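You operate a simulated robot arm through the tools that you are given. There is no shell and no other tool. Be economical: measure what you need, move in short steps, check, and stop when the job is done.

Carry out the task below with a simulated two-armed robot. There is one attempt and no reset: what you move stays moved.

## Task
Put the stub brush on the top of the far table away on the left part of the back counter. Open the bricks drawer, take the red half brick from the inside of the bricks drawer and put it on the foam mat on the back counter and shut the drawer again. Stack the iron plate that says "L64" from the counter before the right rack on top of the iron plate that says "V19". Take the black foam collar from the top of the packing bench and put it on the cover board. Take the bottle labelled "A67" from the top of the packing bench and leave it on the packing mat. Put the stain jar marked "yellow" from the top of the packing bench on the iron disc and the stain jar marked "brown" on the counter beside the splash panel. Do these in any order. Set down upright: bottle, stain jar.
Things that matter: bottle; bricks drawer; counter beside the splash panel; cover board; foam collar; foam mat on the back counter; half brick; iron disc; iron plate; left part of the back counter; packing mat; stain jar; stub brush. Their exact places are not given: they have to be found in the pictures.

Only the result counts: the job must be done as asked and must still hold three seconds after the hand-in. Knocking over, shifting, dropping, spilling or breaking anything else fails it. Lids that push on must go on centred and level and be pressed home; caps that screw on are set level and turned clockwise until they are tight.

## Robot
Two 7-joint arms with two-finger parallel grippers on one trunk, on a base that drives. Base frame: it is fixed to the floor where the robot stands at the start and does not move with it; the origin is under the middle of the robot, x ahead of it, y to its left, z up; the surface under the hand at the start is at about z = 950. Readings come in mm, rad, newtons and seconds.
The left shoulder is at the start at [110, 169, 1461], the right one opposite. With the tool pointing down near the work surface each hand reaches from about 680 to 760 mm from the robot's upright axis, wherever it stands, measured 20 degrees to its own side. Places, roughly: bottle [6000, 5000, 1000]; bricks drawer [-300, -2500, 200]; counter beside the splash panel [6500, 300, 900]; cover board (16x16x1 cm) [6200, 4700, 900]; foam collar [6500, 4500, 1000]; foam mat on the back counter (37x25 cm) [80, -2640, 900]; half brick [-250, -2500, 250]; iron disc (9x9x3 cm) [6400, 4900, 900]; iron plate [750, -3000, 1000]; left part of the back counter [1800, -4000, 900]; packing mat [6500, 4600, 900]; stain jar [5750, 5000, 1000]; stub brush (3x3x10 cm) [700, 0, 1000]. Payload 1.57 kg a hand.
The tool frame of a hand sits at the grasp point between the pads (the TCP): z along the fingers, y along the line on which they close. The tips reach 30 mm beyond it. The gripper opens to 80 mm. The fingers are 17 mm wide and 12 mm thick; the gripper's body (40 by 82 mm) begins 80 mm behind the TCP.
Orientation is told as [roll, pitch, yaw] about the base's x, y, z axes, in that order, counted from this pose: with the fingers straight down and closing along the base's y, the tool's x points along the base's -x, its y along +y and its z along -z.

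## Interface
- The arms move only by the tool servo_tool. It takes "left_rows", "right_rows" or both (then of equal length, played together; a hand with none holds still); each is a list of rows, each an object (a shift or turn left out is 0, a gripper value left out holds the last) with "delta_pos": the shift along the tool's x, y, z in mm, a list of three; "angular": the turn, a rotation vector about the tool's x, y, z in rad, a list of three. In form: [{"delta_pos": [tx, ty, tz], "angular": [wx, wy, wz]}, ...]. A call has 1 to 12 rows; each row shifts and turns the commanded pose from where the row before left it, along the tool's axes as they then stand. "left_hand" and "right_hand" are, for a hand that has rows, the opening, from 0 (shut) to 1 (fully open), set as the call begins (left out, the last holds). Each row takes 0.2 s and may step no farther than 50 mm and 0.15 rad from the row before; otherwise, or with a gripper value out of range, the whole call is refused. A pose out of reach is approached as far as the arm can. The call stops where the force on the tool passes 40 N (or 10 N more than at its start, if that is more) or the arm is blocked; 0.2 s more then pass. The fingers move at their own pace (about 72 mm/s each) and stop on an object; they squeeze with about 26 N. The grip force told is the motor's: it shows also when the fingers shut on nothing. Time passes only in rows, and 0.2 s behind the last, so rows that do not move let the fingers close. The reply holds the time, the measured pose of the TCP, the force on the tool along the base axes, the opening and the grip force, in the units named above and with some noise, with the torque about the TCP (base axes, N m) and any sound that the robot's microphone picked up.
- Cameras (640 x 400 px; columns grow to the right, rows downward): "scene" is now at [164.3, 11, 1655]; the picture's right is [0.12, -0.99, 0.00], its down [-0.65, -0.08, -0.76] and it looks along [0.75, 0.09, -0.65] (base axes); focal length 266 px, centre (320, 200). "left" rides on the left gripper at [72, 7, -122] in its tool frame; the picture's right is [-0.09, 1.00, 0.00], its down [-0.84, -0.08, -0.54] and it looks along [-0.54, -0.05, 0.84] (tool axes); focal length 238 px, centre (320, 200). "right" rides on the right gripper at [72, -7, -122] in its tool frame; the picture's right is [0.09, 1.00, 0.00], its down [-0.84, 0.08, -0.54] and it looks along [-0.54, 0.05, 0.84] (tool axes); focal length 238 px, centre (320, 200).
- snapshot(camera): a new picture of that camera. No time passes.
- raise_lower(by): slides the trunk up (or, below 0, down) by that many mm; the arms and the scene camera ride with it, the base frame stays. It gives what a move gives, with no picture.
- drive_base(legs): drives the robot by 1 to 6 legs, each [ahead, left, turn to the left] in mm, mm and rad, along the robot's own axes; the way and the turn of a leg run together, so that a leg with both is an arc; at most 1500 mm and 3.142 rad a leg. The arms and the cameras ride along, it lands a little off, and it stops where it bumps. It gives what a move gives.
- head_to(pan, tilt): turns the head with the scene camera to pan (to the left, within 1.501 rad either way) and tilt (down, from -0.506 to 1.204), counted from straight ahead of the robot. It gives what a move gives.
- measure_at(camera, pixels): for up to 12 pixels [column, row] of the newest picture of that camera ("zoom" is the newest enlarged one), the place [x, y, z] in the base frame of the surface seen there, good to about 2 mm. No time passes.
- enlarge(camera, box): a new picture of the part [left, top, right, bottom] of that camera's present view, enlarged. No time passes.
- close_job(): hands the job in; it is judged then, once.

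Keep the steps short. Do not move on a guess: measure, check each grasp and each placing, and mend mistakes. In all there are 322 turns and 216 pictures (those below and enlarged ones count). Leave the grippers open and the arms clear of the work at the hand-in unless told otherwise, and finish with a single line.

The tools are called after "Emit:" by a JSON object that holds its "fn" and its "kwargs". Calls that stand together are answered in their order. servo_tool: Moves the arms, as the interface text tells. Its arguments: {"type":"object","properties":{"left_rows":{"type":"array","items":{"type":"object","properties":{"delta_pos":{"type":"array","items":{"type":"number"}},"angular":{"type":"array","items":{"type":"number"}}}}},"left_hand":{"type":"number"},"right_rows":{"type":"array","items":{"type":"object","properties":{"delta_pos":{"type":"array","items":{"type":"number"}},"angular":{"type":"array","items":{"type":"number"}}}}},"right_hand":{"type":"number"}},"required":[]} The other tools are called the same way: raise_lower (by) slides the trunk up or down; drive_base (legs) drives the base; head_to (pan, tilt) turns the head that bears the scene camera; snapshot (camera) takes a picture; measure_at (camera, pixels) gives the place of the surface under pixels of a picture; enlarge (camera, box) takes an enlarged picture of a part of a camera's view; close_job () hands the job in.

At the start:

```text
time_s: 0.0
left_eef_pos: [644.6, 301.6, 1172.2]
left_ee_rot: [-0.001, -0.001, 0.002]
left_ft_force: [0.2, -0.5, 0.6]
left_moment: [0.05, -0.01, 0.0]
left_finger_gap: 80.0
left_grip_force: 0.1
right_eef_pos: [671.5, -267.2, 1188.1]
right_ee_rot: [0.0, 0.0, -0.001]
right_ft_force: [0.1, -0.2, -0.5]
right_moment: [0.01, 0.0, -0.04]
right_finger_gap: 79.8
right_grip_force: 0.1
trunk travel left (down, up): [-775.0, 115.0]
robot x, y, heading: [-4.1, -0.1, 0.0]
head pan, tilt: [0.124, 0.709]
```

scene: 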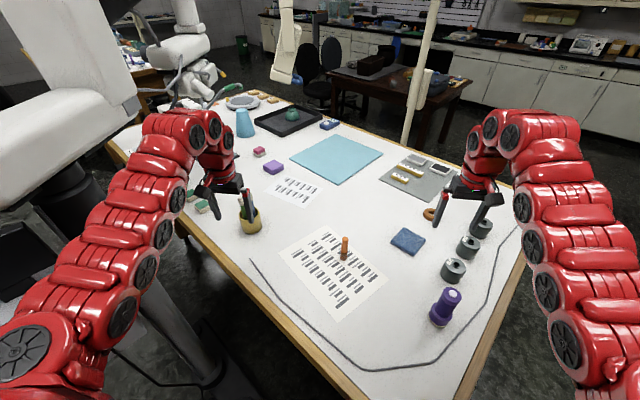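
right: 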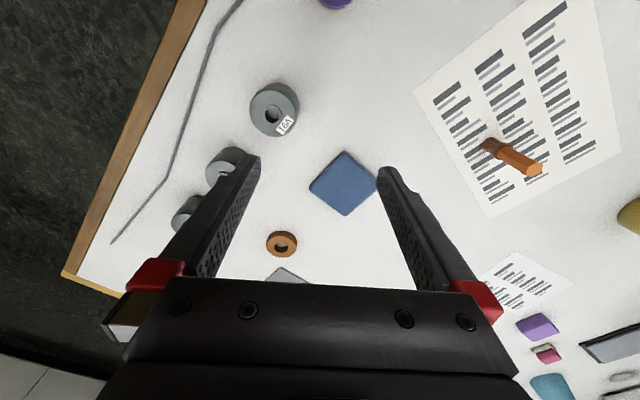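
left: 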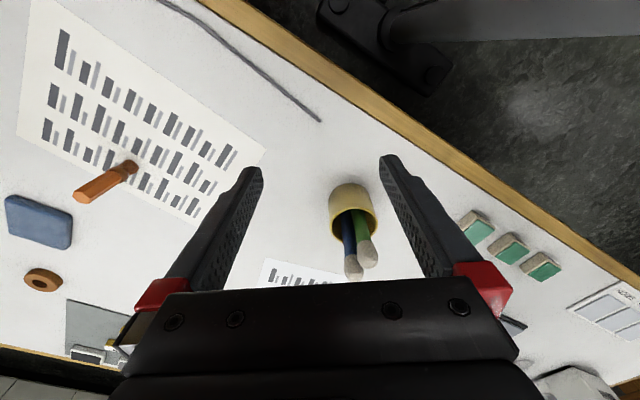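

I start by enlarging the table middle, where an orange standing thing (344,248) may be the stub brush.

Emit:
{"fn": "enlarge", "kwargs": {"camera": "scene", "box": [220, 160, 540, 360]}}

Emit:
{"fn": "measure_at", "kwargs": {"camera": "scene", "pixels": [[344, 240], [344, 248], [343, 258], [360, 270], [446, 290], [443, 318], [510, 265], [120, 150], [300, 330]]}}

```text
2.00 times, centred on (380, 260) of scene
```

zoom: 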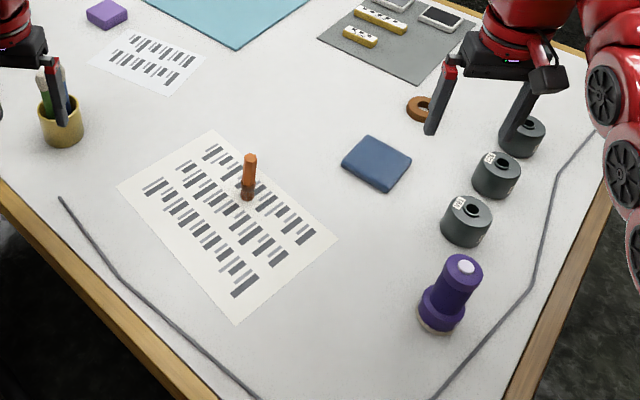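

```text
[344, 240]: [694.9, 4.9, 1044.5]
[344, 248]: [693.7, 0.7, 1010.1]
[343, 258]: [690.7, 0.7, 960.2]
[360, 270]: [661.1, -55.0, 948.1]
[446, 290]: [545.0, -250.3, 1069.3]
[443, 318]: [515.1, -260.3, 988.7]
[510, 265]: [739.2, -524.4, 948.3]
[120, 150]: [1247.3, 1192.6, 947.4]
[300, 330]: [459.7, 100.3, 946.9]
```

The orange brush stands at about (693, 1), top z≈1046. Before moving I look around the room to know the way.

Emit:
{"fn": "head_to", "kwargs": {"pan": -0.9, "tilt": 0.25}}

Emit:
{"fn": "snapshot", "kwargs": {"camera": "scene"}}

Emit:
{"fn": "head_to", "kwargs": {"pan": -1.5, "tilt": 0.35}}

Emit:
{"fn": "snapshot", "kwargs": {"camera": "scene"}}

Emit:
{"fn": "head_to", "kwargs": {"pan": 1.3, "tilt": 0.35}}

Emit:
{"fn": "snapshot", "kwargs": {"camera": "scene"}}

Emit:
{"fn": "head_to", "kwargs": {"pan": 0.2, "tilt": 0.2}}

Emit:
{"fn": "snapshot", "kwargs": {"camera": "scene"}}

```text
time_s: 1.3
left_eef_pos: [643.3, 301.9, 1170.9]
left_ee_rot: [0.0, -0.002, 0.001]
left_ft_force: [0.3, 0.0, 0.5]
left_moment: [0.03, 0.01, 0.02]
left_finger_gap: 79.9
left_grip_force: 0.0
right_eef_pos: [670.5, -267.9, 1189.9]
right_ee_rot: [0.0, -0.001, -0.002]
right_ft_force: [0.2, -0.3, 0.0]
right_moment: [-0.01, -0.01, 0.01]
right_finger_gap: 79.9
right_grip_force: 0.1
trunk travel left (down, up): [-775.0, 115.0]
robot x, y, heading: [-0.2, 0.7, 0.003]
head pan, tilt: [-0.901, 0.25]
```

```text
211 pictures are left
```

scene: 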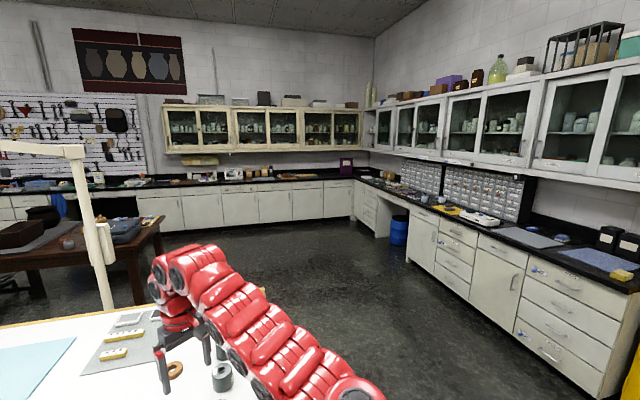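

```text
time_s: 2.3
left_eef_pos: [644.4, 301.9, 1172.8]
left_ee_rot: [0.003, -0.001, 0.001]
left_ft_force: [-0.2, -0.7, -0.4]
left_moment: [0.0, 0.02, -0.01]
left_finger_gap: 80.0
left_grip_force: 0.1
right_eef_pos: [671.9, -268.4, 1188.1]
right_ee_rot: [0.0, 0.001, -0.003]
right_ft_force: [1.0, 0.1, 0.7]
right_moment: [-0.01, 0.02, -0.01]
right_finger_gap: 79.9
right_grip_force: 0.1
trunk travel left (down, up): [-775.0, 115.0]
robot x, y, heading: [1.3, -0.4, -0.001]
head pan, tilt: [-1.499, 0.351]
```

```text
210 pictures are left
```

scene: 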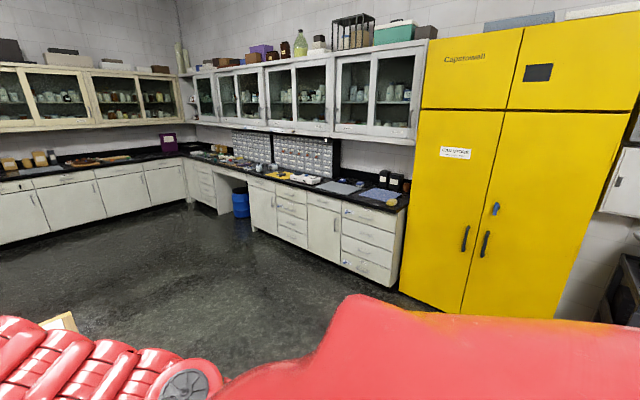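

```text
time_s: 4.8
left_eef_pos: [644.3, 301.7, 1170.3]
left_ee_rot: [0.001, 0.001, 0.002]
left_ft_force: [0.6, 0.0, 0.2]
left_moment: [-0.02, 0.0, 0.02]
left_finger_gap: 79.6
left_grip_force: 0.0
right_eef_pos: [671.1, -268.0, 1190.1]
right_ee_rot: [0.0, 0.0, -0.003]
right_ft_force: [-0.8, -1.3, -0.5]
right_moment: [-0.02, 0.02, 0.02]
right_finger_gap: 79.8
right_grip_force: 0.0
trunk travel left (down, up): [-775.0, 115.0]
robot x, y, heading: [2.1, 0.8, 0.001]
head pan, tilt: [1.3, 0.351]
```

```text
209 pictures are left
```

scene: 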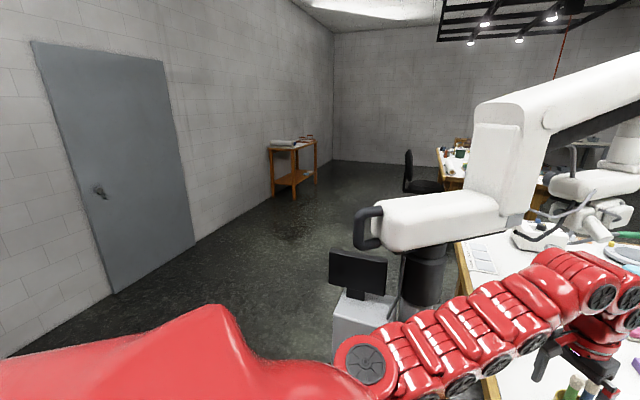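

```text
time_s: 6.1
left_eef_pos: [644.0, 302.3, 1172.0]
left_ee_rot: [0.0, -0.001, 0.003]
left_ft_force: [-0.4, 1.1, -0.9]
left_moment: [0.05, 0.02, 0.03]
left_finger_gap: 79.9
left_grip_force: 0.0
right_eef_pos: [670.7, -268.3, 1189.5]
right_ee_rot: [0.0, -0.001, -0.001]
right_ft_force: [0.1, 0.4, 0.6]
right_moment: [-0.02, -0.03, -0.03]
right_finger_gap: 80.1
right_grip_force: 0.0
trunk travel left (down, up): [-775.0, 115.0]
robot x, y, heading: [3.5, 0.3, -0.001]
head pan, tilt: [0.201, 0.201]
```

```text
208 pictures are left
```

scene: 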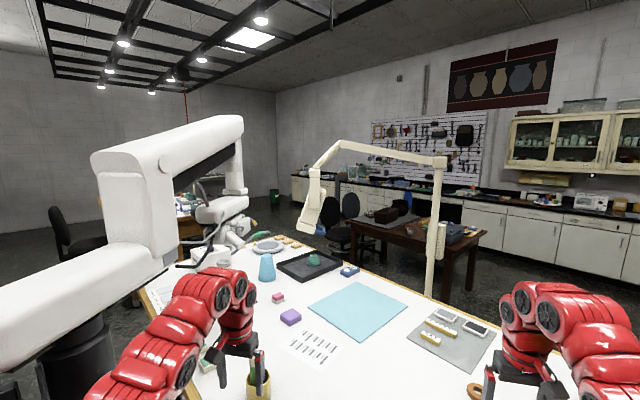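

This view shows the table, a brown table and counters behind. I measure landmarks for a floor map.

Emit:
{"fn": "measure_at", "kwargs": {"camera": "scene", "pixels": [[310, 192], [480, 202], [620, 222], [350, 215], [485, 233], [435, 200], [190, 200], [345, 262], [435, 310], [160, 240], [275, 195], [240, 215]]}}

Emit:
{"fn": "head_to", "kwargs": {"pan": -1.2, "tilt": 0.4}}

Emit:
{"fn": "snapshot", "kwargs": {"camera": "scene"}}

```text
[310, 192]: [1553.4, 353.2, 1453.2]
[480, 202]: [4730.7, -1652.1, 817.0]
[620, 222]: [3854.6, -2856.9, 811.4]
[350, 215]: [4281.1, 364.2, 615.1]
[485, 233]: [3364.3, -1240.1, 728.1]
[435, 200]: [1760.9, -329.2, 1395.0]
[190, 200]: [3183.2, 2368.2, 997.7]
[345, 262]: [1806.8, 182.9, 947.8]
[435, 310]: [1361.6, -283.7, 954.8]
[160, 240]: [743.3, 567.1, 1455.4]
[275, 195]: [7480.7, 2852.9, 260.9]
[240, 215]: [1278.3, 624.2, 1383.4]
```

```text
time_s: 7.6
left_eef_pos: [644.2, 302.9, 1171.4]
left_ee_rot: [-0.002, -0.001, 0.001]
left_ft_force: [-0.3, -0.3, -0.3]
left_moment: [-0.02, -0.04, 0.01]
left_finger_gap: 80.0
left_grip_force: 0.0
right_eef_pos: [671.2, -267.8, 1188.8]
right_ee_rot: [0.0, 0.0, -0.002]
right_ft_force: [-0.7, 1.0, 0.4]
right_moment: [0.0, 0.0, 0.01]
right_finger_gap: 80.0
right_grip_force: 0.0
trunk travel left (down, up): [-775.0, 115.0]
robot x, y, heading: [-2.0, -0.6, -0.0]
head pan, tilt: [-1.201, 0.4]
```

```text
207 pictures are left
```

scene: 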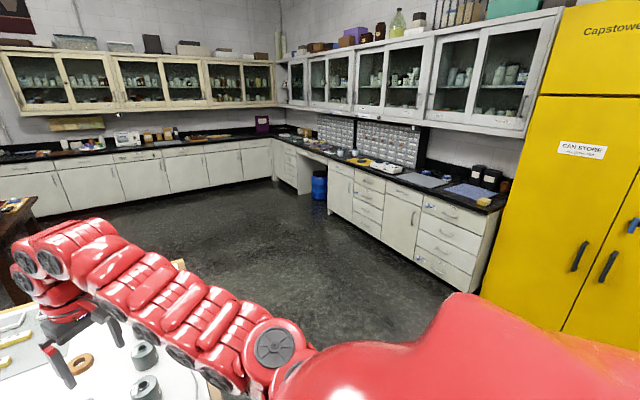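

Counter along the right wall is visible. I measure mats, drawers and counter edges.

Emit:
{"fn": "measure_at", "kwargs": {"camera": "scene", "pixels": [[472, 192], [430, 180], [452, 214], [385, 168], [350, 160], [330, 195], [480, 205], [462, 290], [320, 195], [270, 180], [200, 150], [160, 190]]}}

Emit:
{"fn": "enlarge", "kwargs": {"camera": "scene", "box": [270, 110, 510, 260]}}

```text
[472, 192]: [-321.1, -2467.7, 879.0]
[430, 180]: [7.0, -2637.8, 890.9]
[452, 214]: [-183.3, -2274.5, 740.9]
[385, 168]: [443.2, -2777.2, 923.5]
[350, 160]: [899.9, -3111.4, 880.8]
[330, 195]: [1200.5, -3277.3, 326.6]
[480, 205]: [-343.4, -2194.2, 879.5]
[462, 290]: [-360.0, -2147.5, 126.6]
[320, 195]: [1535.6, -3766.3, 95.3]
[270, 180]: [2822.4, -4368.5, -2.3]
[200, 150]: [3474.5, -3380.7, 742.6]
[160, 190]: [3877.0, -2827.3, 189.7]
```

```text
2.67 times, centred on (390, 185) of scene
```

zoom: 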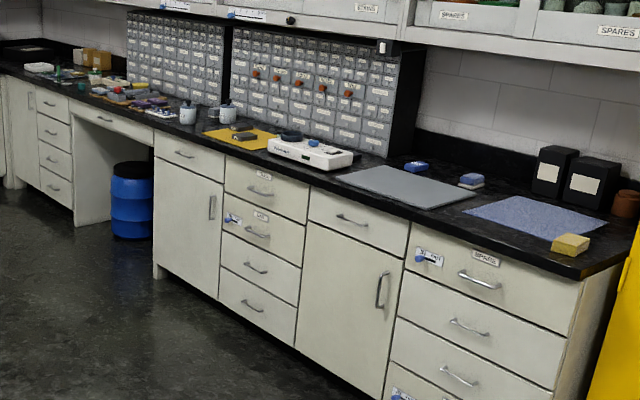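

Counter edge runs at −35°; drawers and plates are located roughly. First the brush: turn right 0.35 rad so the left hand faces it.

Emit:
{"fn": "drive_base", "kwargs": {"legs": [[0, 0, -0.35]]}}

Emit:
{"fn": "head_to", "kwargs": {"pan": 0.35, "tilt": 0.8}}

Emit:
{"fn": "snapshot", "kwargs": {"camera": "scene"}}

Emit:
{"fn": "snapshot", "kwargs": {"camera": "left"}}

```text
time_s: 9.1
left_eef_pos: [709.7, 59.6, 1172.7]
left_ee_rot: [0.001, 0.0, -0.355]
left_ft_force: [0.0, -0.4, 1.2]
left_moment: [-0.01, 0.0, -0.04]
left_finger_gap: 80.2
left_grip_force: 0.1
right_eef_pos: [535.1, -482.9, 1189.4]
right_ee_rot: [0.0, 0.0, -0.356]
right_ft_force: [0.9, -0.2, 0.2]
right_moment: [0.02, -0.02, 0.0]
right_finger_gap: 80.1
right_grip_force: 0.0
trunk travel left (down, up): [-775.0, 115.0]
robot x, y, heading: [0.4, 4.0, -0.356]
head pan, tilt: [-1.201, 0.4]
```

```text
time_s: 10.7
left_eef_pos: [708.3, 58.7, 1172.5]
left_ee_rot: [0.0, -0.002, -0.353]
left_ft_force: [0.4, -0.2, 0.3]
left_moment: [-0.01, 0.01, 0.0]
left_finger_gap: 79.9
left_grip_force: 0.0
right_eef_pos: [535.5, -484.6, 1189.0]
right_ee_rot: [-0.001, -0.001, -0.356]
right_ft_force: [0.2, 0.2, -0.6]
right_moment: [-0.04, -0.01, 0.0]
right_finger_gap: 80.0
right_grip_force: 0.0
trunk travel left (down, up): [-775.0, 115.0]
robot x, y, heading: [0.8, 1.8, -0.358]
head pan, tilt: [0.351, 0.799]
```

```text
205 pictures are left
```

scene: 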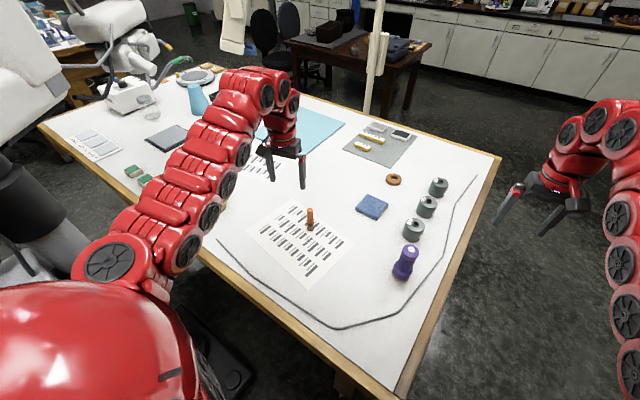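

```text
204 pictures are left
```

left: 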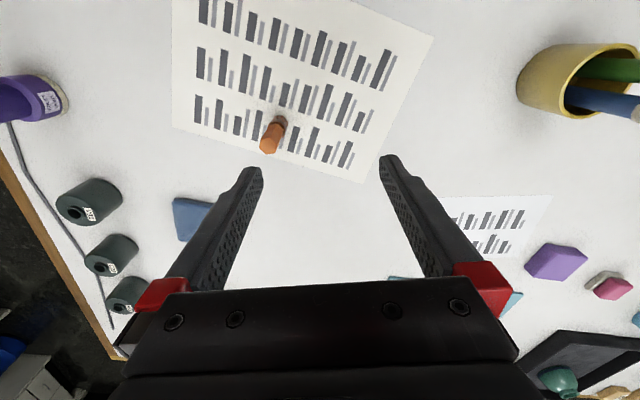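

Brush seen in the left view at (272,135). Measure it.

Emit:
{"fn": "measure_at", "kwargs": {"camera": "left", "pixels": [[268, 148], [266, 138], [278, 138], [281, 122], [272, 130]]}}

Emit:
{"fn": "enlarge", "kwargs": {"camera": "left", "box": [232, 95, 312, 165]}}

```text
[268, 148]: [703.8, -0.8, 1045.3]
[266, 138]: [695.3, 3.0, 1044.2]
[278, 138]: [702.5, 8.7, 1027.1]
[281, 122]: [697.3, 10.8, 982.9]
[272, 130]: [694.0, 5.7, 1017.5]
```

```text
5.71 times, centred on (272, 130) of left
```

zoom: 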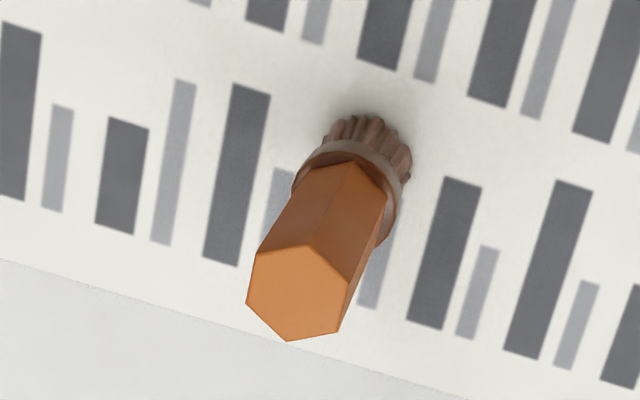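

Top centre at about (700, 2, 1045). Move the left hand over it, then down.

Emit:
{"fn": "servo_tool", "kwargs": {"left_rows": [{"delta_pos": [-6, -28, 0]}, {"delta_pos": [-5, -28, 0]}, {"delta_pos": [0, 0, 40]}, {"delta_pos": [0, 0, 40]}, {"delta_pos": [0, 0, 5]}], "left_hand": 1}}

Emit:
{"fn": "snapshot", "kwargs": {"camera": "left"}}

```text
time_s: 11.9
left_eef_pos: [699.9, 2.9, 1087.7]
left_ee_rot: [0.002, 0.001, -0.353]
left_ft_force: [-0.8, -0.3, 0.1]
left_moment: [-0.02, -0.03, 0.01]
left_finger_gap: 80.1
left_grip_force: 0.1
right_eef_pos: [535.9, -484.5, 1189.5]
right_ee_rot: [0.001, 0.002, -0.356]
right_ft_force: [0.0, -0.5, 0.2]
right_moment: [0.02, -0.04, -0.02]
right_finger_gap: 80.0
right_grip_force: 0.0
trunk travel left (down, up): [-775.0, 115.0]
robot x, y, heading: [-1.3, 5.2, -0.356]
head pan, tilt: [0.351, 0.799]
```

```text
202 pictures are left
```

left: 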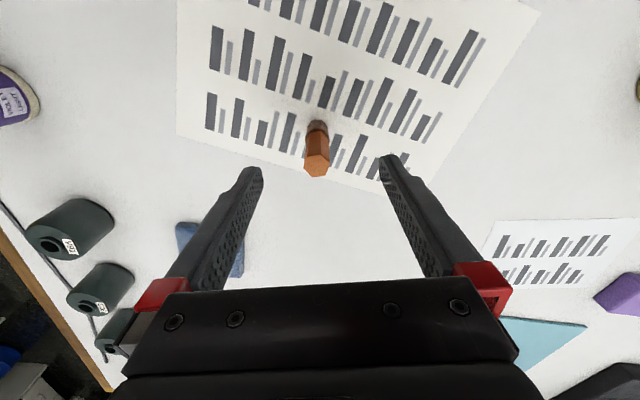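

Brush top at (316,168), just where it should be. Descend and grip.

Emit:
{"fn": "servo_tool", "kwargs": {"left_rows": [{"delta_pos": [0, 0, 40]}, {"delta_pos": [0, 0, 32]}]}}

Emit:
{"fn": "servo_tool", "kwargs": {"left_rows": [{}, {}, {}, {}], "left_hand": 0}}

Emit:
{"fn": "servo_tool", "kwargs": {"left_rows": [{"delta_pos": [0, 0, -20]}, {"delta_pos": [0, 0, -50]}, {"delta_pos": [0, 0, -50]}, {"delta_pos": [0, 0, -30]}]}}

Emit:
{"fn": "snapshot", "kwargs": {"camera": "left"}}

```text
time_s: 12.5
left_eef_pos: [701.2, 4.4, 1016.6]
left_ee_rot: [0.0, -0.001, -0.353]
left_ft_force: [-0.4, 0.1, 1.0]
left_moment: [-0.01, 0.0, 0.0]
left_finger_gap: 79.8
left_grip_force: 0.0
right_eef_pos: [535.6, -484.5, 1188.6]
right_ee_rot: [0.0, -0.001, -0.356]
right_ft_force: [-0.5, -0.9, 0.3]
right_moment: [-0.01, -0.02, 0.01]
right_finger_gap: 80.0
right_grip_force: 0.0
trunk travel left (down, up): [-775.0, 115.0]
robot x, y, heading: [-1.1, -3.7, -0.356]
head pan, tilt: [0.351, 0.799]
```

```text
time_s: 13.5
left_eef_pos: [700.5, 4.0, 1015.6]
left_ee_rot: [0.0, 0.0, -0.354]
left_ft_force: [0.4, -0.6, -0.2]
left_moment: [0.04, -0.03, 0.01]
left_finger_gap: 22.3
left_grip_force: 26.0
right_eef_pos: [537.0, -483.3, 1190.2]
right_ee_rot: [-0.001, 0.0, -0.356]
right_ft_force: [0.5, -1.3, 0.3]
right_moment: [0.01, -0.01, 0.05]
right_finger_gap: 80.2
right_grip_force: 0.1
trunk travel left (down, up): [-775.0, 115.0]
robot x, y, heading: [2.7, 1.7, -0.353]
head pan, tilt: [0.351, 0.799]
```

```text
time_s: 14.5
left_eef_pos: [695.6, 4.5, 1165.9]
left_ee_rot: [0.001, 0.001, -0.353]
left_ft_force: [-0.8, 0.0, 0.5]
left_moment: [0.02, 0.0, 0.0]
left_finger_gap: 22.4
left_grip_force: 26.3
right_eef_pos: [535.6, -483.0, 1189.8]
right_ee_rot: [0.002, 0.001, -0.356]
right_ft_force: [0.3, -0.7, 0.2]
right_moment: [0.0, -0.01, 0.02]
right_finger_gap: 80.0
right_grip_force: 0.0
trunk travel left (down, up): [-775.0, 115.0]
robot x, y, heading: [-1.8, 0.8, -0.353]
head pan, tilt: [0.351, 0.799]
```

```text
201 pictures are left
```

left: 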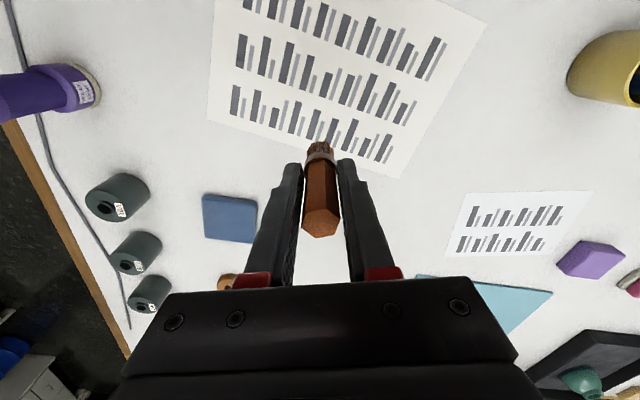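

The brush is held (gap 22). I measure table edges in the scene picture to plan the way out.

Emit:
{"fn": "measure_at", "kwargs": {"camera": "scene", "pixels": [[395, 385], [498, 160], [440, 285], [340, 360], [225, 255], [560, 330], [480, 390]]}}

Emit:
{"fn": "raise_lower", "kwargs": {"by": 100}}

Emit:
{"fn": "drive_base", "kwargs": {"legs": [[-200, 0, -0.3], [0, 0, -0.7]]}}

Emit:
{"fn": "head_to", "kwargs": {"pan": 0.2, "tilt": 0.4}}

Emit:
{"fn": "snapshot", "kwargs": {"camera": "scene"}}

```text
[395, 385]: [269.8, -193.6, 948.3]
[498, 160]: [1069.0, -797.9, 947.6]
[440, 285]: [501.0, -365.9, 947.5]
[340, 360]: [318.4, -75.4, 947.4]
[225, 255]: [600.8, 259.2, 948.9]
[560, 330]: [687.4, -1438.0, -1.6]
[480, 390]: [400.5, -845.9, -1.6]
```

```text
time_s: 15.9
left_eef_pos: [697.9, 4.7, 1265.9]
left_ee_rot: [0.001, 0.0, -0.355]
left_ft_force: [-0.2, -0.7, -0.2]
left_moment: [0.02, -0.01, 0.01]
left_finger_gap: 22.4
left_grip_force: 26.0
right_eef_pos: [535.3, -484.3, 1288.5]
right_ee_rot: [0.001, 0.002, -0.354]
right_ft_force: [0.3, 0.2, -0.5]
right_moment: [-0.01, 0.01, 0.0]
right_finger_gap: 79.9
right_grip_force: 0.1
trunk travel left (down, up): [-875.0, 15.0]
robot x, y, heading: [-1.6, -0.3, -0.357]
head pan, tilt: [0.351, 0.799]
```

```text
time_s: 19.3
left_eef_pos: [210.2, -487.7, 1266.3]
left_ee_rot: [0.0, 0.001, -1.347]
left_ft_force: [-0.1, -0.2, -0.1]
left_moment: [0.0, -0.01, -0.01]
left_finger_gap: 22.5
left_grip_force: 26.0
right_eef_pos: [-286.9, -618.7, 1289.1]
right_ee_rot: [0.0, 0.001, -1.35]
right_ft_force: [-0.8, -0.8, -0.5]
right_moment: [0.0, 0.01, -0.01]
right_finger_gap: 79.9
right_grip_force: 0.1
trunk travel left (down, up): [-875.0, 15.0]
robot x, y, heading: [-170.5, 93.3, -1.347]
head pan, tilt: [0.351, 0.799]
```

```text
time_s: 20.2
left_eef_pos: [209.9, -488.1, 1265.5]
left_ee_rot: [0.0, -0.002, -1.348]
left_ft_force: [0.0, -0.3, 0.6]
left_moment: [-0.01, 0.04, 0.0]
left_finger_gap: 22.7
left_grip_force: 26.2
right_eef_pos: [-287.5, -617.9, 1289.9]
right_ee_rot: [0.0, -0.001, -1.349]
right_ft_force: [0.5, -0.1, 0.1]
right_moment: [0.02, 0.02, 0.0]
right_finger_gap: 79.8
right_grip_force: 0.0
trunk travel left (down, up): [-875.0, 15.0]
robot x, y, heading: [-174.7, 93.4, -1.348]
head pan, tilt: [0.201, 0.4]
```

```text
200 pictures are left
```

scene: 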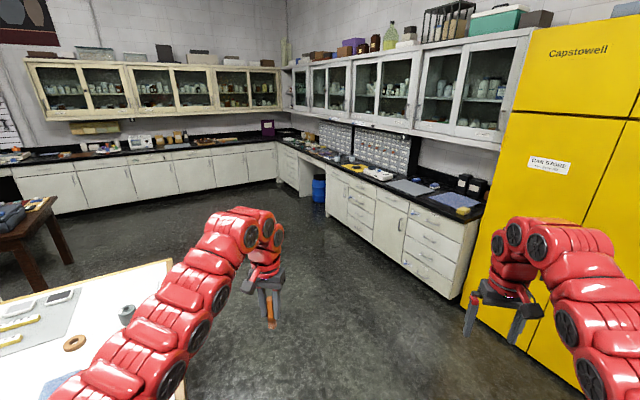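

Way ahead is clear. Drive forward to the aisle, turn along it, and go down toward the far left part of the back counter.

Emit:
{"fn": "drive_base", "kwargs": {"legs": [[1150, 0, 0], [0, 0, 0.69], [1400, 0, 0], [1400, 0, 0], [0, 0, -1.52]]}}

Emit:
{"fn": "head_to", "kwargs": {"pan": 0.0, "tilt": 0.55}}

Emit:
{"fn": "snapshot", "kwargs": {"camera": "scene"}}

```text
time_s: 44.7
left_eef_pos: [2111.9, -3368.7, 1264.6]
left_ee_rot: [0.0, 0.0, -2.199]
left_ft_force: [0.5, -0.4, -0.8]
left_moment: [0.01, -0.01, 0.03]
left_finger_gap: 22.5
left_grip_force: 26.4
right_eef_pos: [1686.3, -3079.6, 1288.6]
right_ee_rot: [0.0, -0.001, -2.201]
right_ft_force: [-0.1, -0.4, 0.3]
right_moment: [0.02, 0.02, 0.02]
right_finger_gap: 79.9
right_grip_force: 0.0
trunk travel left (down, up): [-875.0, 15.0]
robot x, y, heading: [2297.2, -2696.8, -2.199]
head pan, tilt: [0.201, 0.4]
```

```text
time_s: 45.4
left_eef_pos: [2111.1, -3367.7, 1265.8]
left_ee_rot: [0.001, 0.0, -2.2]
left_ft_force: [-0.1, -0.4, -0.2]
left_moment: [0.03, 0.01, 0.0]
left_finger_gap: 22.3
left_grip_force: 26.2
right_eef_pos: [1686.0, -3079.5, 1287.9]
right_ee_rot: [0.0, 0.0, -2.2]
right_ft_force: [-0.1, 0.2, -0.6]
right_moment: [0.0, -0.02, -0.01]
right_finger_gap: 80.0
right_grip_force: 0.1
trunk travel left (down, up): [-875.0, 15.0]
robot x, y, heading: [2299.3, -2694.8, -2.2]
head pan, tilt: [0.0, 0.55]
```

```text
199 pictures are left
```

scene: 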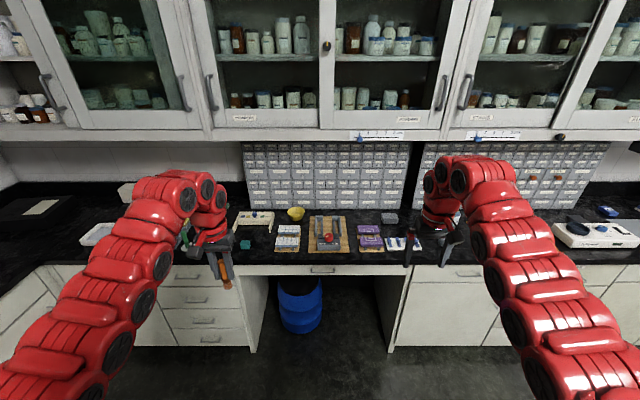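

I enlarge the counter's left part.

Emit:
{"fn": "enlarge", "kwargs": {"camera": "scene", "box": [0, 150, 320, 350]}}

Emit:
{"fn": "measure_at", "kwargs": {"camera": "scene", "pixels": [[255, 264], [130, 265], [100, 233], [255, 220], [327, 232], [150, 225], [240, 205], [60, 230], [30, 210], [400, 264], [288, 245]]}}

```text
2.00 times, centred on (160, 250) of scene
```

zoom: 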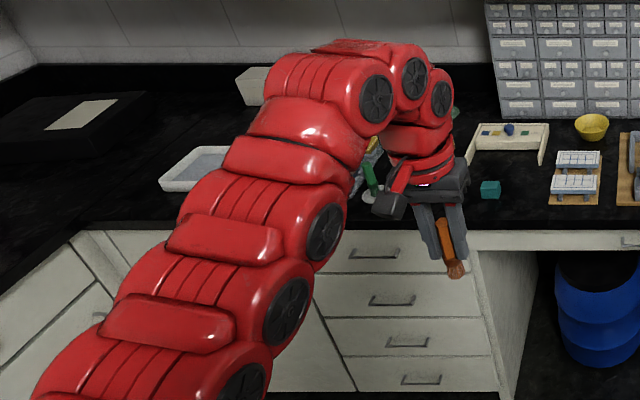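

```text
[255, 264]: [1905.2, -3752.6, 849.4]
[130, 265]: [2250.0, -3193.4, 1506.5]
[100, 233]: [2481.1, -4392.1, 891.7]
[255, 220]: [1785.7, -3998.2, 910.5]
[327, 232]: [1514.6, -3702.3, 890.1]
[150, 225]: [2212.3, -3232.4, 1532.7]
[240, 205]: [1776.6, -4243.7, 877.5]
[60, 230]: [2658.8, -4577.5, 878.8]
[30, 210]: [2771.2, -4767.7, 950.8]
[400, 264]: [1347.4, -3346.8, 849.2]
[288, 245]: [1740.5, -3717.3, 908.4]
```

The arm hides the spot. A look through the left wrist camera.

Emit:
{"fn": "snapshot", "kwargs": {"camera": "left"}}

```text
197 pictures are left
```

left: 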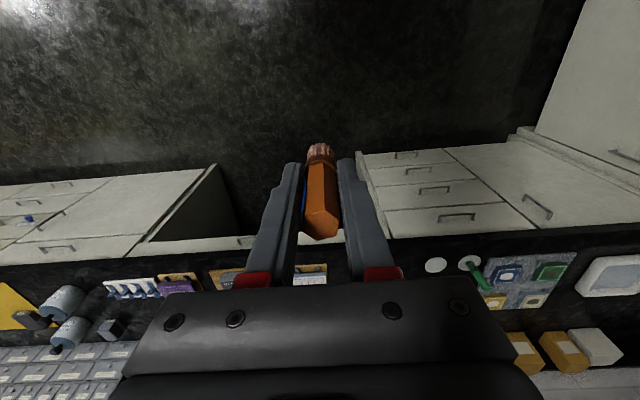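

I strafe left 450 mm so the area lies between the arms.

Emit:
{"fn": "drive_base", "kwargs": {"legs": [[0, 450, 0]]}}

Emit:
{"fn": "snapshot", "kwargs": {"camera": "scene"}}

Emit:
{"fn": "enlarge", "kwargs": {"camera": "scene", "box": [200, 160, 440, 310]}}

```text
time_s: 48.1
left_eef_pos: [2484.6, -3634.4, 1265.1]
left_ee_rot: [0.002, -0.001, -2.19]
left_ft_force: [0.0, 0.2, -0.6]
left_moment: [-0.03, 0.03, 0.0]
left_finger_gap: 22.3
left_grip_force: 26.1
right_eef_pos: [2056.6, -3350.3, 1289.5]
right_ee_rot: [0.002, 0.001, -2.191]
right_ft_force: [-0.7, 0.9, 0.1]
right_moment: [0.0, 0.02, 0.01]
right_finger_gap: 79.9
right_grip_force: 0.1
trunk travel left (down, up): [-875.0, 15.0]
robot x, y, heading: [2663.1, -2962.4, -2.195]
head pan, tilt: [0.0, 0.55]
```

```text
196 pictures are left
```

scene: 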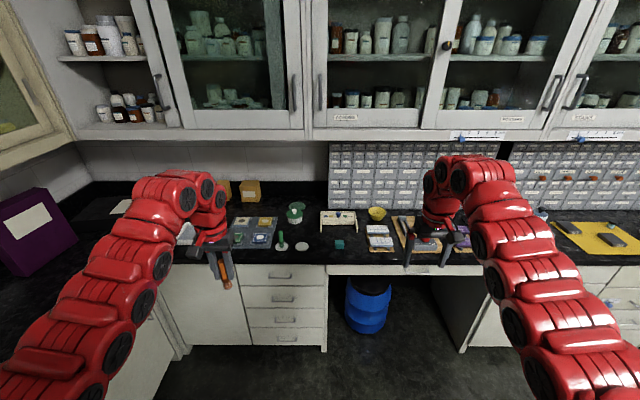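

```text
2.67 times, centred on (320, 235) of scene
```

zoom: 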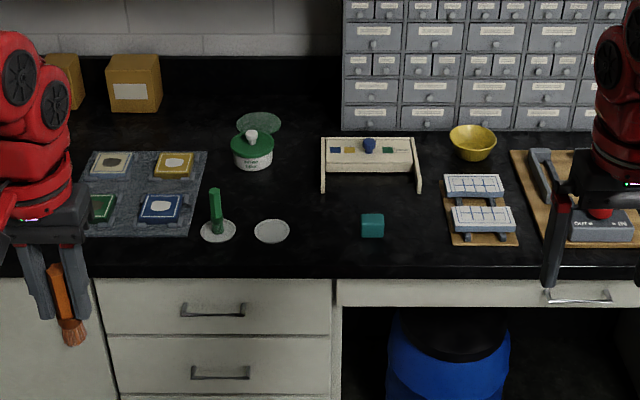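

Free black counter lies between the white disc and the teal cube. Measure around zoom (315,215).

Emit:
{"fn": "measure_at", "kwargs": {"camera": "zoom", "pixels": [[318, 222], [318, 205], [290, 232], [360, 232], [330, 262], [318, 175], [330, 276], [100, 270], [322, 190], [418, 190]]}}

```text
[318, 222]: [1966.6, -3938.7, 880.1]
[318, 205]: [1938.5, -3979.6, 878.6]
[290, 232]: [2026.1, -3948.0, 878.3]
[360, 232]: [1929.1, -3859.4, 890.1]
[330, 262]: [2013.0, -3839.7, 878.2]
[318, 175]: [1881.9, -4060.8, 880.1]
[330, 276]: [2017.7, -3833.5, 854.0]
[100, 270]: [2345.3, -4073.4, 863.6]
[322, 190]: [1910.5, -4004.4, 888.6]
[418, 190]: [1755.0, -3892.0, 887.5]
```

I check the wall cupboard's front and lower edge for clearance.

Emit:
{"fn": "measure_at", "kwargs": {"camera": "scene", "pixels": [[310, 134], [440, 140], [200, 132], [440, 80], [165, 195], [450, 160]]}}

```text
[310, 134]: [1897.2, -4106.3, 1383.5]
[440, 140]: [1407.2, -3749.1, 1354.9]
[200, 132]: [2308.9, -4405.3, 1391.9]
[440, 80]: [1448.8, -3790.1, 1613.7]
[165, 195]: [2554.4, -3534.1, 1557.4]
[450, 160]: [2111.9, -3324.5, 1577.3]
```

Clearance suffices. Drive in so the brush hangs over the free spot.

Emit:
{"fn": "drive_base", "kwargs": {"legs": [[0, -246, 0], [566, 0, 0]]}}

Emit:
{"fn": "snapshot", "kwargs": {"camera": "left"}}

Emit:
{"fn": "snapshot", "kwargs": {"camera": "scene"}}

```text
time_s: 52.8
left_eef_pos: [1942.3, -3958.0, 1264.7]
left_ee_rot: [-0.001, 0.0, -2.201]
left_ft_force: [-0.3, 0.1, -0.6]
left_moment: [0.01, 0.0, -0.02]
left_finger_gap: 22.3
left_grip_force: 25.8
right_eef_pos: [1517.4, -3668.2, 1289.7]
right_ee_rot: [-0.001, 0.001, -2.202]
right_ft_force: [1.1, 0.4, -0.3]
right_moment: [0.01, -0.03, 0.0]
right_finger_gap: 80.2
right_grip_force: 0.1
trunk travel left (down, up): [-875.0, 15.0]
robot x, y, heading: [2128.9, -3285.4, -2.205]
head pan, tilt: [0.0, 0.55]
```

```text
194 pictures are left
```

left: 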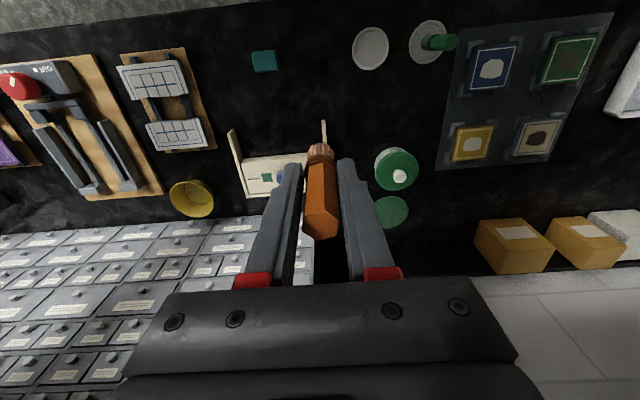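

```text
193 pictures are left
```

scene: 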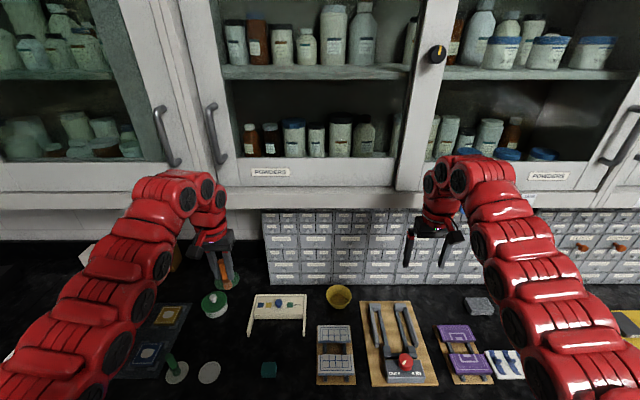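

I measure the free gap in the left wrist picture around (325,85).

Emit:
{"fn": "measure_at", "kwargs": {"camera": "left", "pixels": [[320, 80], [324, 125], [370, 48], [352, 60], [277, 60], [376, 170], [320, 100], [310, 60]]}}

```text
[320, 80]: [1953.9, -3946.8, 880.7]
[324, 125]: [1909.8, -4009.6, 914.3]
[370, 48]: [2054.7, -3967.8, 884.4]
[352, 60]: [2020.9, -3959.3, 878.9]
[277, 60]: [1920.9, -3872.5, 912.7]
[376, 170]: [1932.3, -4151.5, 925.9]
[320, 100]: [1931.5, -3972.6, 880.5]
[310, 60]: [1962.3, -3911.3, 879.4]
```

Target (1962,−3935). Back off 30 mm with the base, lower the trunk 150.

Emit:
{"fn": "drive_base", "kwargs": {"legs": [[-32, 3, 0]]}}

Emit:
{"fn": "raise_lower", "kwargs": {"by": -150}}

Emit:
{"fn": "snapshot", "kwargs": {"camera": "left"}}

```text
time_s: 53.7
left_eef_pos: [1957.5, -3940.2, 1260.8]
left_ee_rot: [0.001, 0.007, -2.203]
left_ft_force: [-0.2, -0.8, -0.7]
left_moment: [0.04, -0.05, -0.03]
left_finger_gap: 22.3
left_grip_force: 25.6
right_eef_pos: [1531.9, -3651.2, 1284.6]
right_ee_rot: [0.0, 0.008, -2.204]
right_ft_force: [-0.6, -0.2, -0.2]
right_moment: [0.06, -0.06, -0.03]
right_finger_gap: 79.9
right_grip_force: 0.0
trunk travel left (down, up): [-875.0, 15.0]
robot x, y, heading: [2147.8, -3266.4, -2.203]
head pan, tilt: [0.0, 0.55]
```

```text
time_s: 55.4
left_eef_pos: [1962.1, -3935.4, 1115.2]
left_ee_rot: [-0.002, 0.002, -2.203]
left_ft_force: [-0.8, -0.2, -0.1]
left_moment: [-0.01, 0.0, -0.03]
left_finger_gap: 22.1
left_grip_force: 26.4
right_eef_pos: [1536.7, -3646.5, 1139.2]
right_ee_rot: [0.001, 0.0, -2.206]
right_ft_force: [0.5, -0.4, 0.5]
right_moment: [-0.02, 0.0, -0.01]
right_finger_gap: 80.0
right_grip_force: 0.0
trunk travel left (down, up): [-725.0, 165.0]
robot x, y, heading: [2153.2, -3264.6, -2.201]
head pan, tilt: [0.0, 0.55]
```

```text
192 pictures are left
```

left: 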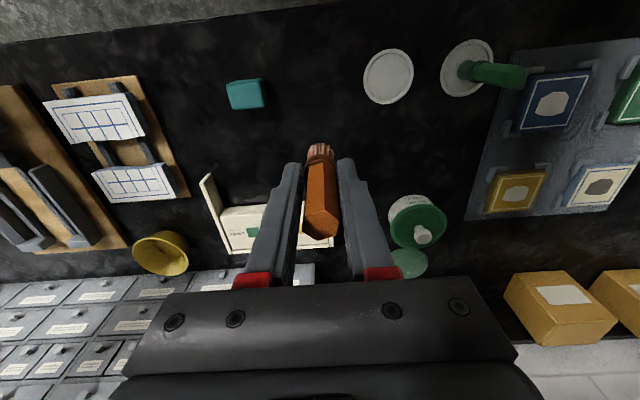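

Right on target. Lower 160 mm toward contact.

Emit:
{"fn": "servo_tool", "kwargs": {"left_rows": [{"delta_pos": [0, 0, 40]}, {"delta_pos": [0, 0, 45]}, {"delta_pos": [0, 0, 45]}, {"delta_pos": [0, 0, 20]}]}}

Emit:
{"fn": "snapshot", "kwargs": {"camera": "left"}}

```text
time_s: 56.4
left_eef_pos: [1962.2, -3935.4, 965.9]
left_ee_rot: [-0.001, -0.001, -2.204]
left_ft_force: [-1.2, -0.3, -1.1]
left_moment: [0.02, -0.01, 0.0]
left_finger_gap: 22.4
left_grip_force: 26.0
right_eef_pos: [1537.2, -3645.2, 1138.3]
right_ee_rot: [-0.002, 0.003, -2.205]
right_ft_force: [1.2, 0.3, -0.8]
right_moment: [0.01, 0.02, 0.0]
right_finger_gap: 80.0
right_grip_force: 0.0
trunk travel left (down, up): [-725.0, 165.0]
robot x, y, heading: [2148.7, -3264.3, -2.198]
head pan, tilt: [0.0, 0.55]
```

```text
191 pictures are left
```

left: 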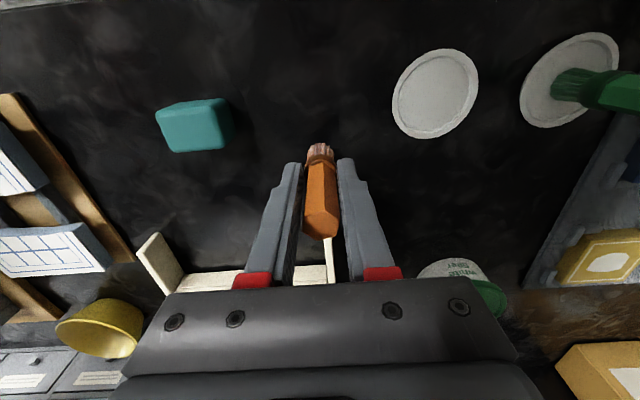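

Lower the last ~18 mm in small rows.

Emit:
{"fn": "servo_tool", "kwargs": {"left_rows": [{"delta_pos": [0, 0, 8]}, {"delta_pos": [0, 0, 5]}, {"delta_pos": [0, 0, 3]}, {"delta_pos": [0, 0, 1.5]}, {"delta_pos": [0, 0, 1]}]}}

```text
time_s: 57.6
left_eef_pos: [1960.7, -3934.0, 947.4]
left_ee_rot: [0.001, -0.001, -2.202]
left_ft_force: [-1.1, 0.2, 2.1]
left_moment: [0.01, -0.01, 0.0]
left_finger_gap: 22.5
left_grip_force: 26.2
right_eef_pos: [1536.7, -3644.8, 1139.8]
right_ee_rot: [0.0, -0.001, -2.204]
right_ft_force: [0.8, -1.0, 0.4]
right_moment: [0.0, 0.01, 0.02]
right_finger_gap: 80.3
right_grip_force: 0.0
trunk travel left (down, up): [-725.0, 165.0]
robot x, y, heading: [2150.7, -3259.2, -2.202]
head pan, tilt: [0.0, 0.55]
```

Emit:
{"fn": "servo_tool", "kwargs": {"left_rows": [{"delta_pos": [0, 0, 1]}, {"delta_pos": [0, 0, 1]}]}}

```text
time_s: 58.2
left_eef_pos: [1962.2, -3935.6, 945.8]
left_ee_rot: [0.002, -0.003, -2.202]
left_ft_force: [-0.3, -2.3, 19.2]
left_moment: [-0.19, 0.08, 0.04]
left_finger_gap: 22.0
left_grip_force: 26.5
right_eef_pos: [1538.2, -3643.8, 1138.6]
right_ee_rot: [-0.002, -0.001, -2.204]
right_ft_force: [0.3, 0.2, -0.6]
right_moment: [-0.03, -0.03, -0.01]
right_finger_gap: 79.8
right_grip_force: 0.1
trunk travel left (down, up): [-725.0, 165.0]
robot x, y, heading: [2147.6, -3259.5, -2.205]
head pan, tilt: [0.0, 0.55]
```

Contact at 19 N. Ease up 1 mm, open, and rise.

Emit:
{"fn": "servo_tool", "kwargs": {"left_rows": [{"delta_pos": [0, 0, -1]}, {}]}}

Emit:
{"fn": "servo_tool", "kwargs": {"left_rows": [{}, {}, {}], "left_hand": 0.6}}

Emit:
{"fn": "servo_tool", "kwargs": {"left_rows": [{"delta_pos": [0, 0, -40]}, {"delta_pos": [0, 0, -50]}, {"delta_pos": [0, 0, -50]}, {"delta_pos": [0, 0, -50]}]}}

Emit:
{"fn": "snapshot", "kwargs": {"camera": "left"}}

```text
time_s: 58.8
left_eef_pos: [1961.9, -3933.5, 946.8]
left_ee_rot: [0.001, -0.002, -2.202]
left_ft_force: [-1.6, -5.0, 19.4]
left_moment: [-0.38, 0.21, -0.01]
left_finger_gap: 22.2
left_grip_force: 26.1
right_eef_pos: [1537.2, -3644.7, 1140.3]
right_ee_rot: [-0.001, 0.001, -2.205]
right_ft_force: [-0.1, 0.1, -0.4]
right_moment: [0.0, 0.01, 0.04]
right_finger_gap: 79.9
right_grip_force: 0.1
trunk travel left (down, up): [-725.0, 165.0]
robot x, y, heading: [2151.3, -3259.8, -2.202]
head pan, tilt: [0.0, 0.55]
```

```text
time_s: 59.6
left_eef_pos: [1962.0, -3934.4, 945.1]
left_ee_rot: [-0.001, 0.001, -2.203]
left_ft_force: [-0.8, 1.1, 0.1]
left_moment: [0.02, 0.04, -0.03]
left_finger_gap: 48.2
left_grip_force: 0.0
right_eef_pos: [1536.8, -3646.1, 1139.0]
right_ee_rot: [0.001, 0.002, -2.204]
right_ft_force: [0.2, 0.0, 0.1]
right_moment: [0.0, -0.01, -0.02]
right_finger_gap: 79.7
right_grip_force: 0.1
trunk travel left (down, up): [-725.0, 165.0]
robot x, y, heading: [2149.2, -3263.7, -2.202]
head pan, tilt: [0.0, 0.55]
```

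```text
time_s: 60.6
left_eef_pos: [1962.5, -3935.5, 1136.0]
left_ee_rot: [-0.002, 0.0, -2.202]
left_ft_force: [0.7, 0.3, 0.0]
left_moment: [0.03, -0.03, -0.02]
left_finger_gap: 48.0
left_grip_force: 0.0
right_eef_pos: [1537.3, -3645.0, 1139.9]
right_ee_rot: [0.0, 0.002, -2.204]
right_ft_force: [0.1, -0.4, -0.4]
right_moment: [-0.01, 0.01, 0.01]
right_finger_gap: 80.1
right_grip_force: 0.0
trunk travel left (down, up): [-725.0, 165.0]
robot x, y, heading: [2148.6, -3262.2, -2.207]
head pan, tilt: [0.0, 0.55]
```

```text
190 pictures are left
```

left: 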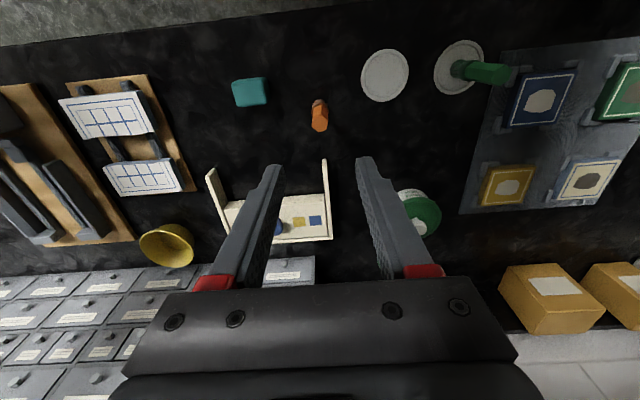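

The brush stands upright. Next: the iron plates near (750,−3000). Back off and strafe right along the counter.

Emit:
{"fn": "drive_base", "kwargs": {"legs": [[-450, 0, 0], [0, -1300, 0]]}}

Emit:
{"fn": "head_to", "kwargs": {"pan": 0.0, "tilt": 0.6}}

Emit:
{"fn": "snapshot", "kwargs": {"camera": "scene"}}

```text
time_s: 69.5
left_eef_pos: [1173.5, -2783.1, 1134.0]
left_ee_rot: [0.0, 0.0, -2.222]
left_ft_force: [0.3, 0.6, -0.2]
left_moment: [-0.01, 0.02, 0.0]
left_finger_gap: 47.7
left_grip_force: 0.0
right_eef_pos: [756.6, -2485.2, 1138.4]
right_ee_rot: [-0.001, -0.001, -2.224]
right_ft_force: [-0.6, 0.4, 0.4]
right_moment: [0.01, 0.01, 0.01]
right_finger_gap: 79.9
right_grip_force: 0.0
trunk travel left (down, up): [-725.0, 165.0]
robot x, y, heading: [1379.9, -2115.3, -2.226]
head pan, tilt: [0.0, 0.55]
```

```text
time_s: 70.1
left_eef_pos: [1174.8, -2782.6, 1133.7]
left_ee_rot: [0.0, -0.001, -2.222]
left_ft_force: [-1.0, 0.4, -0.4]
left_moment: [0.02, -0.01, 0.01]
left_finger_gap: 47.9
left_grip_force: 0.0
right_eef_pos: [755.7, -2485.7, 1139.7]
right_ee_rot: [-0.001, 0.0, -2.225]
right_ft_force: [-0.3, 0.4, 0.5]
right_moment: [0.0, 0.0, -0.02]
right_finger_gap: 79.8
right_grip_force: 0.0
trunk travel left (down, up): [-725.0, 165.0]
robot x, y, heading: [1377.4, -2114.6, -2.22]
head pan, tilt: [0.0, 0.6]
```

```text
189 pictures are left
```

scene: 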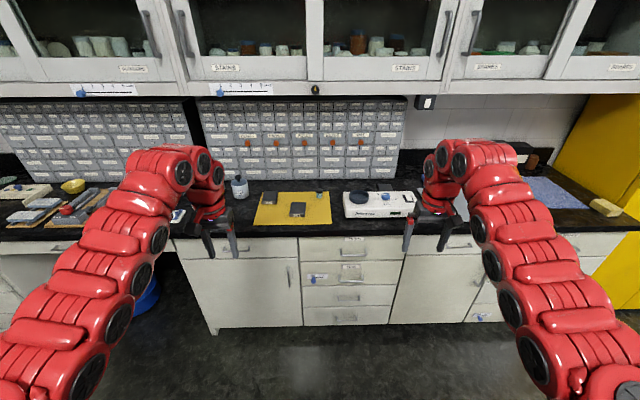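

Emit:
{"fn": "enlarge", "kwargs": {"camera": "scene", "box": [230, 170, 350, 245]}}

Emit:
{"fn": "measure_at", "kwargs": {"camera": "scene", "pixels": [[270, 198], [298, 210], [320, 194], [290, 225], [290, 236], [320, 90], [300, 140]]}}

```text
5.33 times, centred on (290, 208) of scene
```

zoom: 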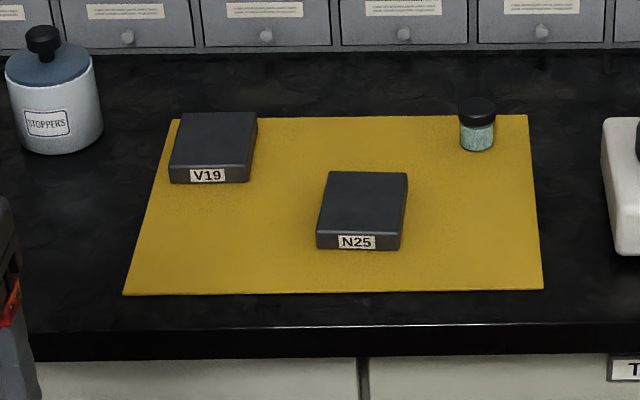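

```text
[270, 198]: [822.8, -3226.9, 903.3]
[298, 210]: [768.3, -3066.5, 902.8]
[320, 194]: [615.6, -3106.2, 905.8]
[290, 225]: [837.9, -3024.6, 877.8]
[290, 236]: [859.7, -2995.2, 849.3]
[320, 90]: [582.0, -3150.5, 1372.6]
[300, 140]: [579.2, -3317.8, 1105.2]
```

V19 and N25 are on the yellow mat; L64 isn't seen yet. Wrist cameras next.

Emit:
{"fn": "snapshot", "kwargs": {"camera": "left"}}

Emit:
{"fn": "snapshot", "kwargs": {"camera": "right"}}

```text
187 pictures are left
```

left: 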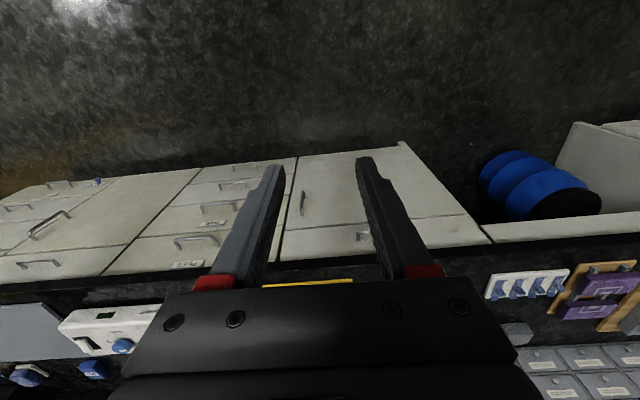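

```text
186 pictures are left
```

right: 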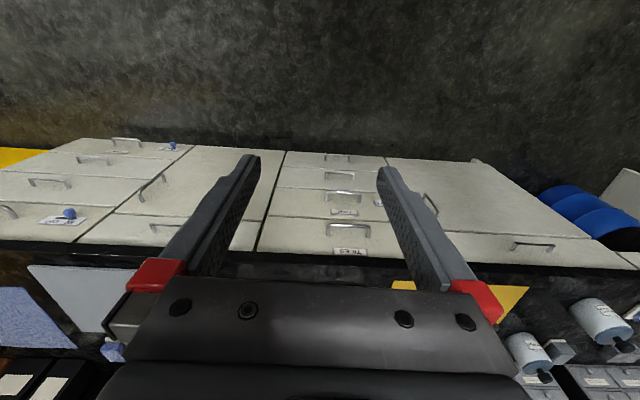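

A dark block shows beside the stopper jars in the right view at (562,348), maybe L64.

Emit:
{"fn": "measure_at", "kwargs": {"camera": "right", "pixels": [[562, 346], [532, 348], [600, 320], [560, 358]]}}

Emit:
{"fn": "enlarge", "kwargs": {"camera": "right", "box": [500, 280, 640, 380]}}

```text
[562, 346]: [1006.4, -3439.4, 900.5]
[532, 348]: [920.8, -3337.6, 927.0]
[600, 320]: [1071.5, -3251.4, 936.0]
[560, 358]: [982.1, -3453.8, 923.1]
```

```text
4.00 times, centred on (570, 330) of right
```

zoom: 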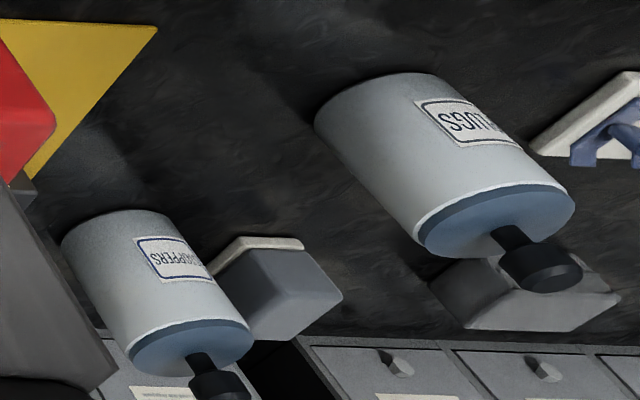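

Those are not plates. I enlarge the right side of the mat: the white device and behind it.

Emit:
{"fn": "enlarge", "kwargs": {"camera": "scene", "box": [330, 160, 460, 240]}}

Emit:
{"fn": "enlarge", "kwargs": {"camera": "scene", "box": [0, 160, 150, 250]}}

```text
4.92 times, centred on (395, 200) of scene
```

zoom: 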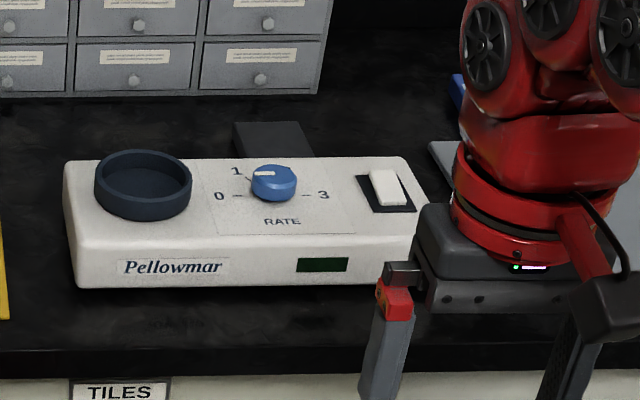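

```text
4.27 times, centred on (75, 205) of scene
```

zoom: 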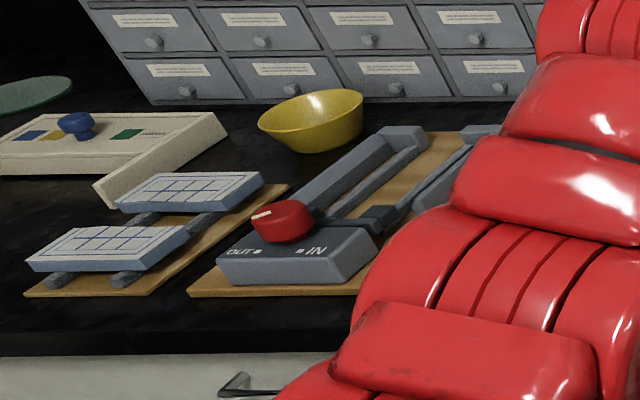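

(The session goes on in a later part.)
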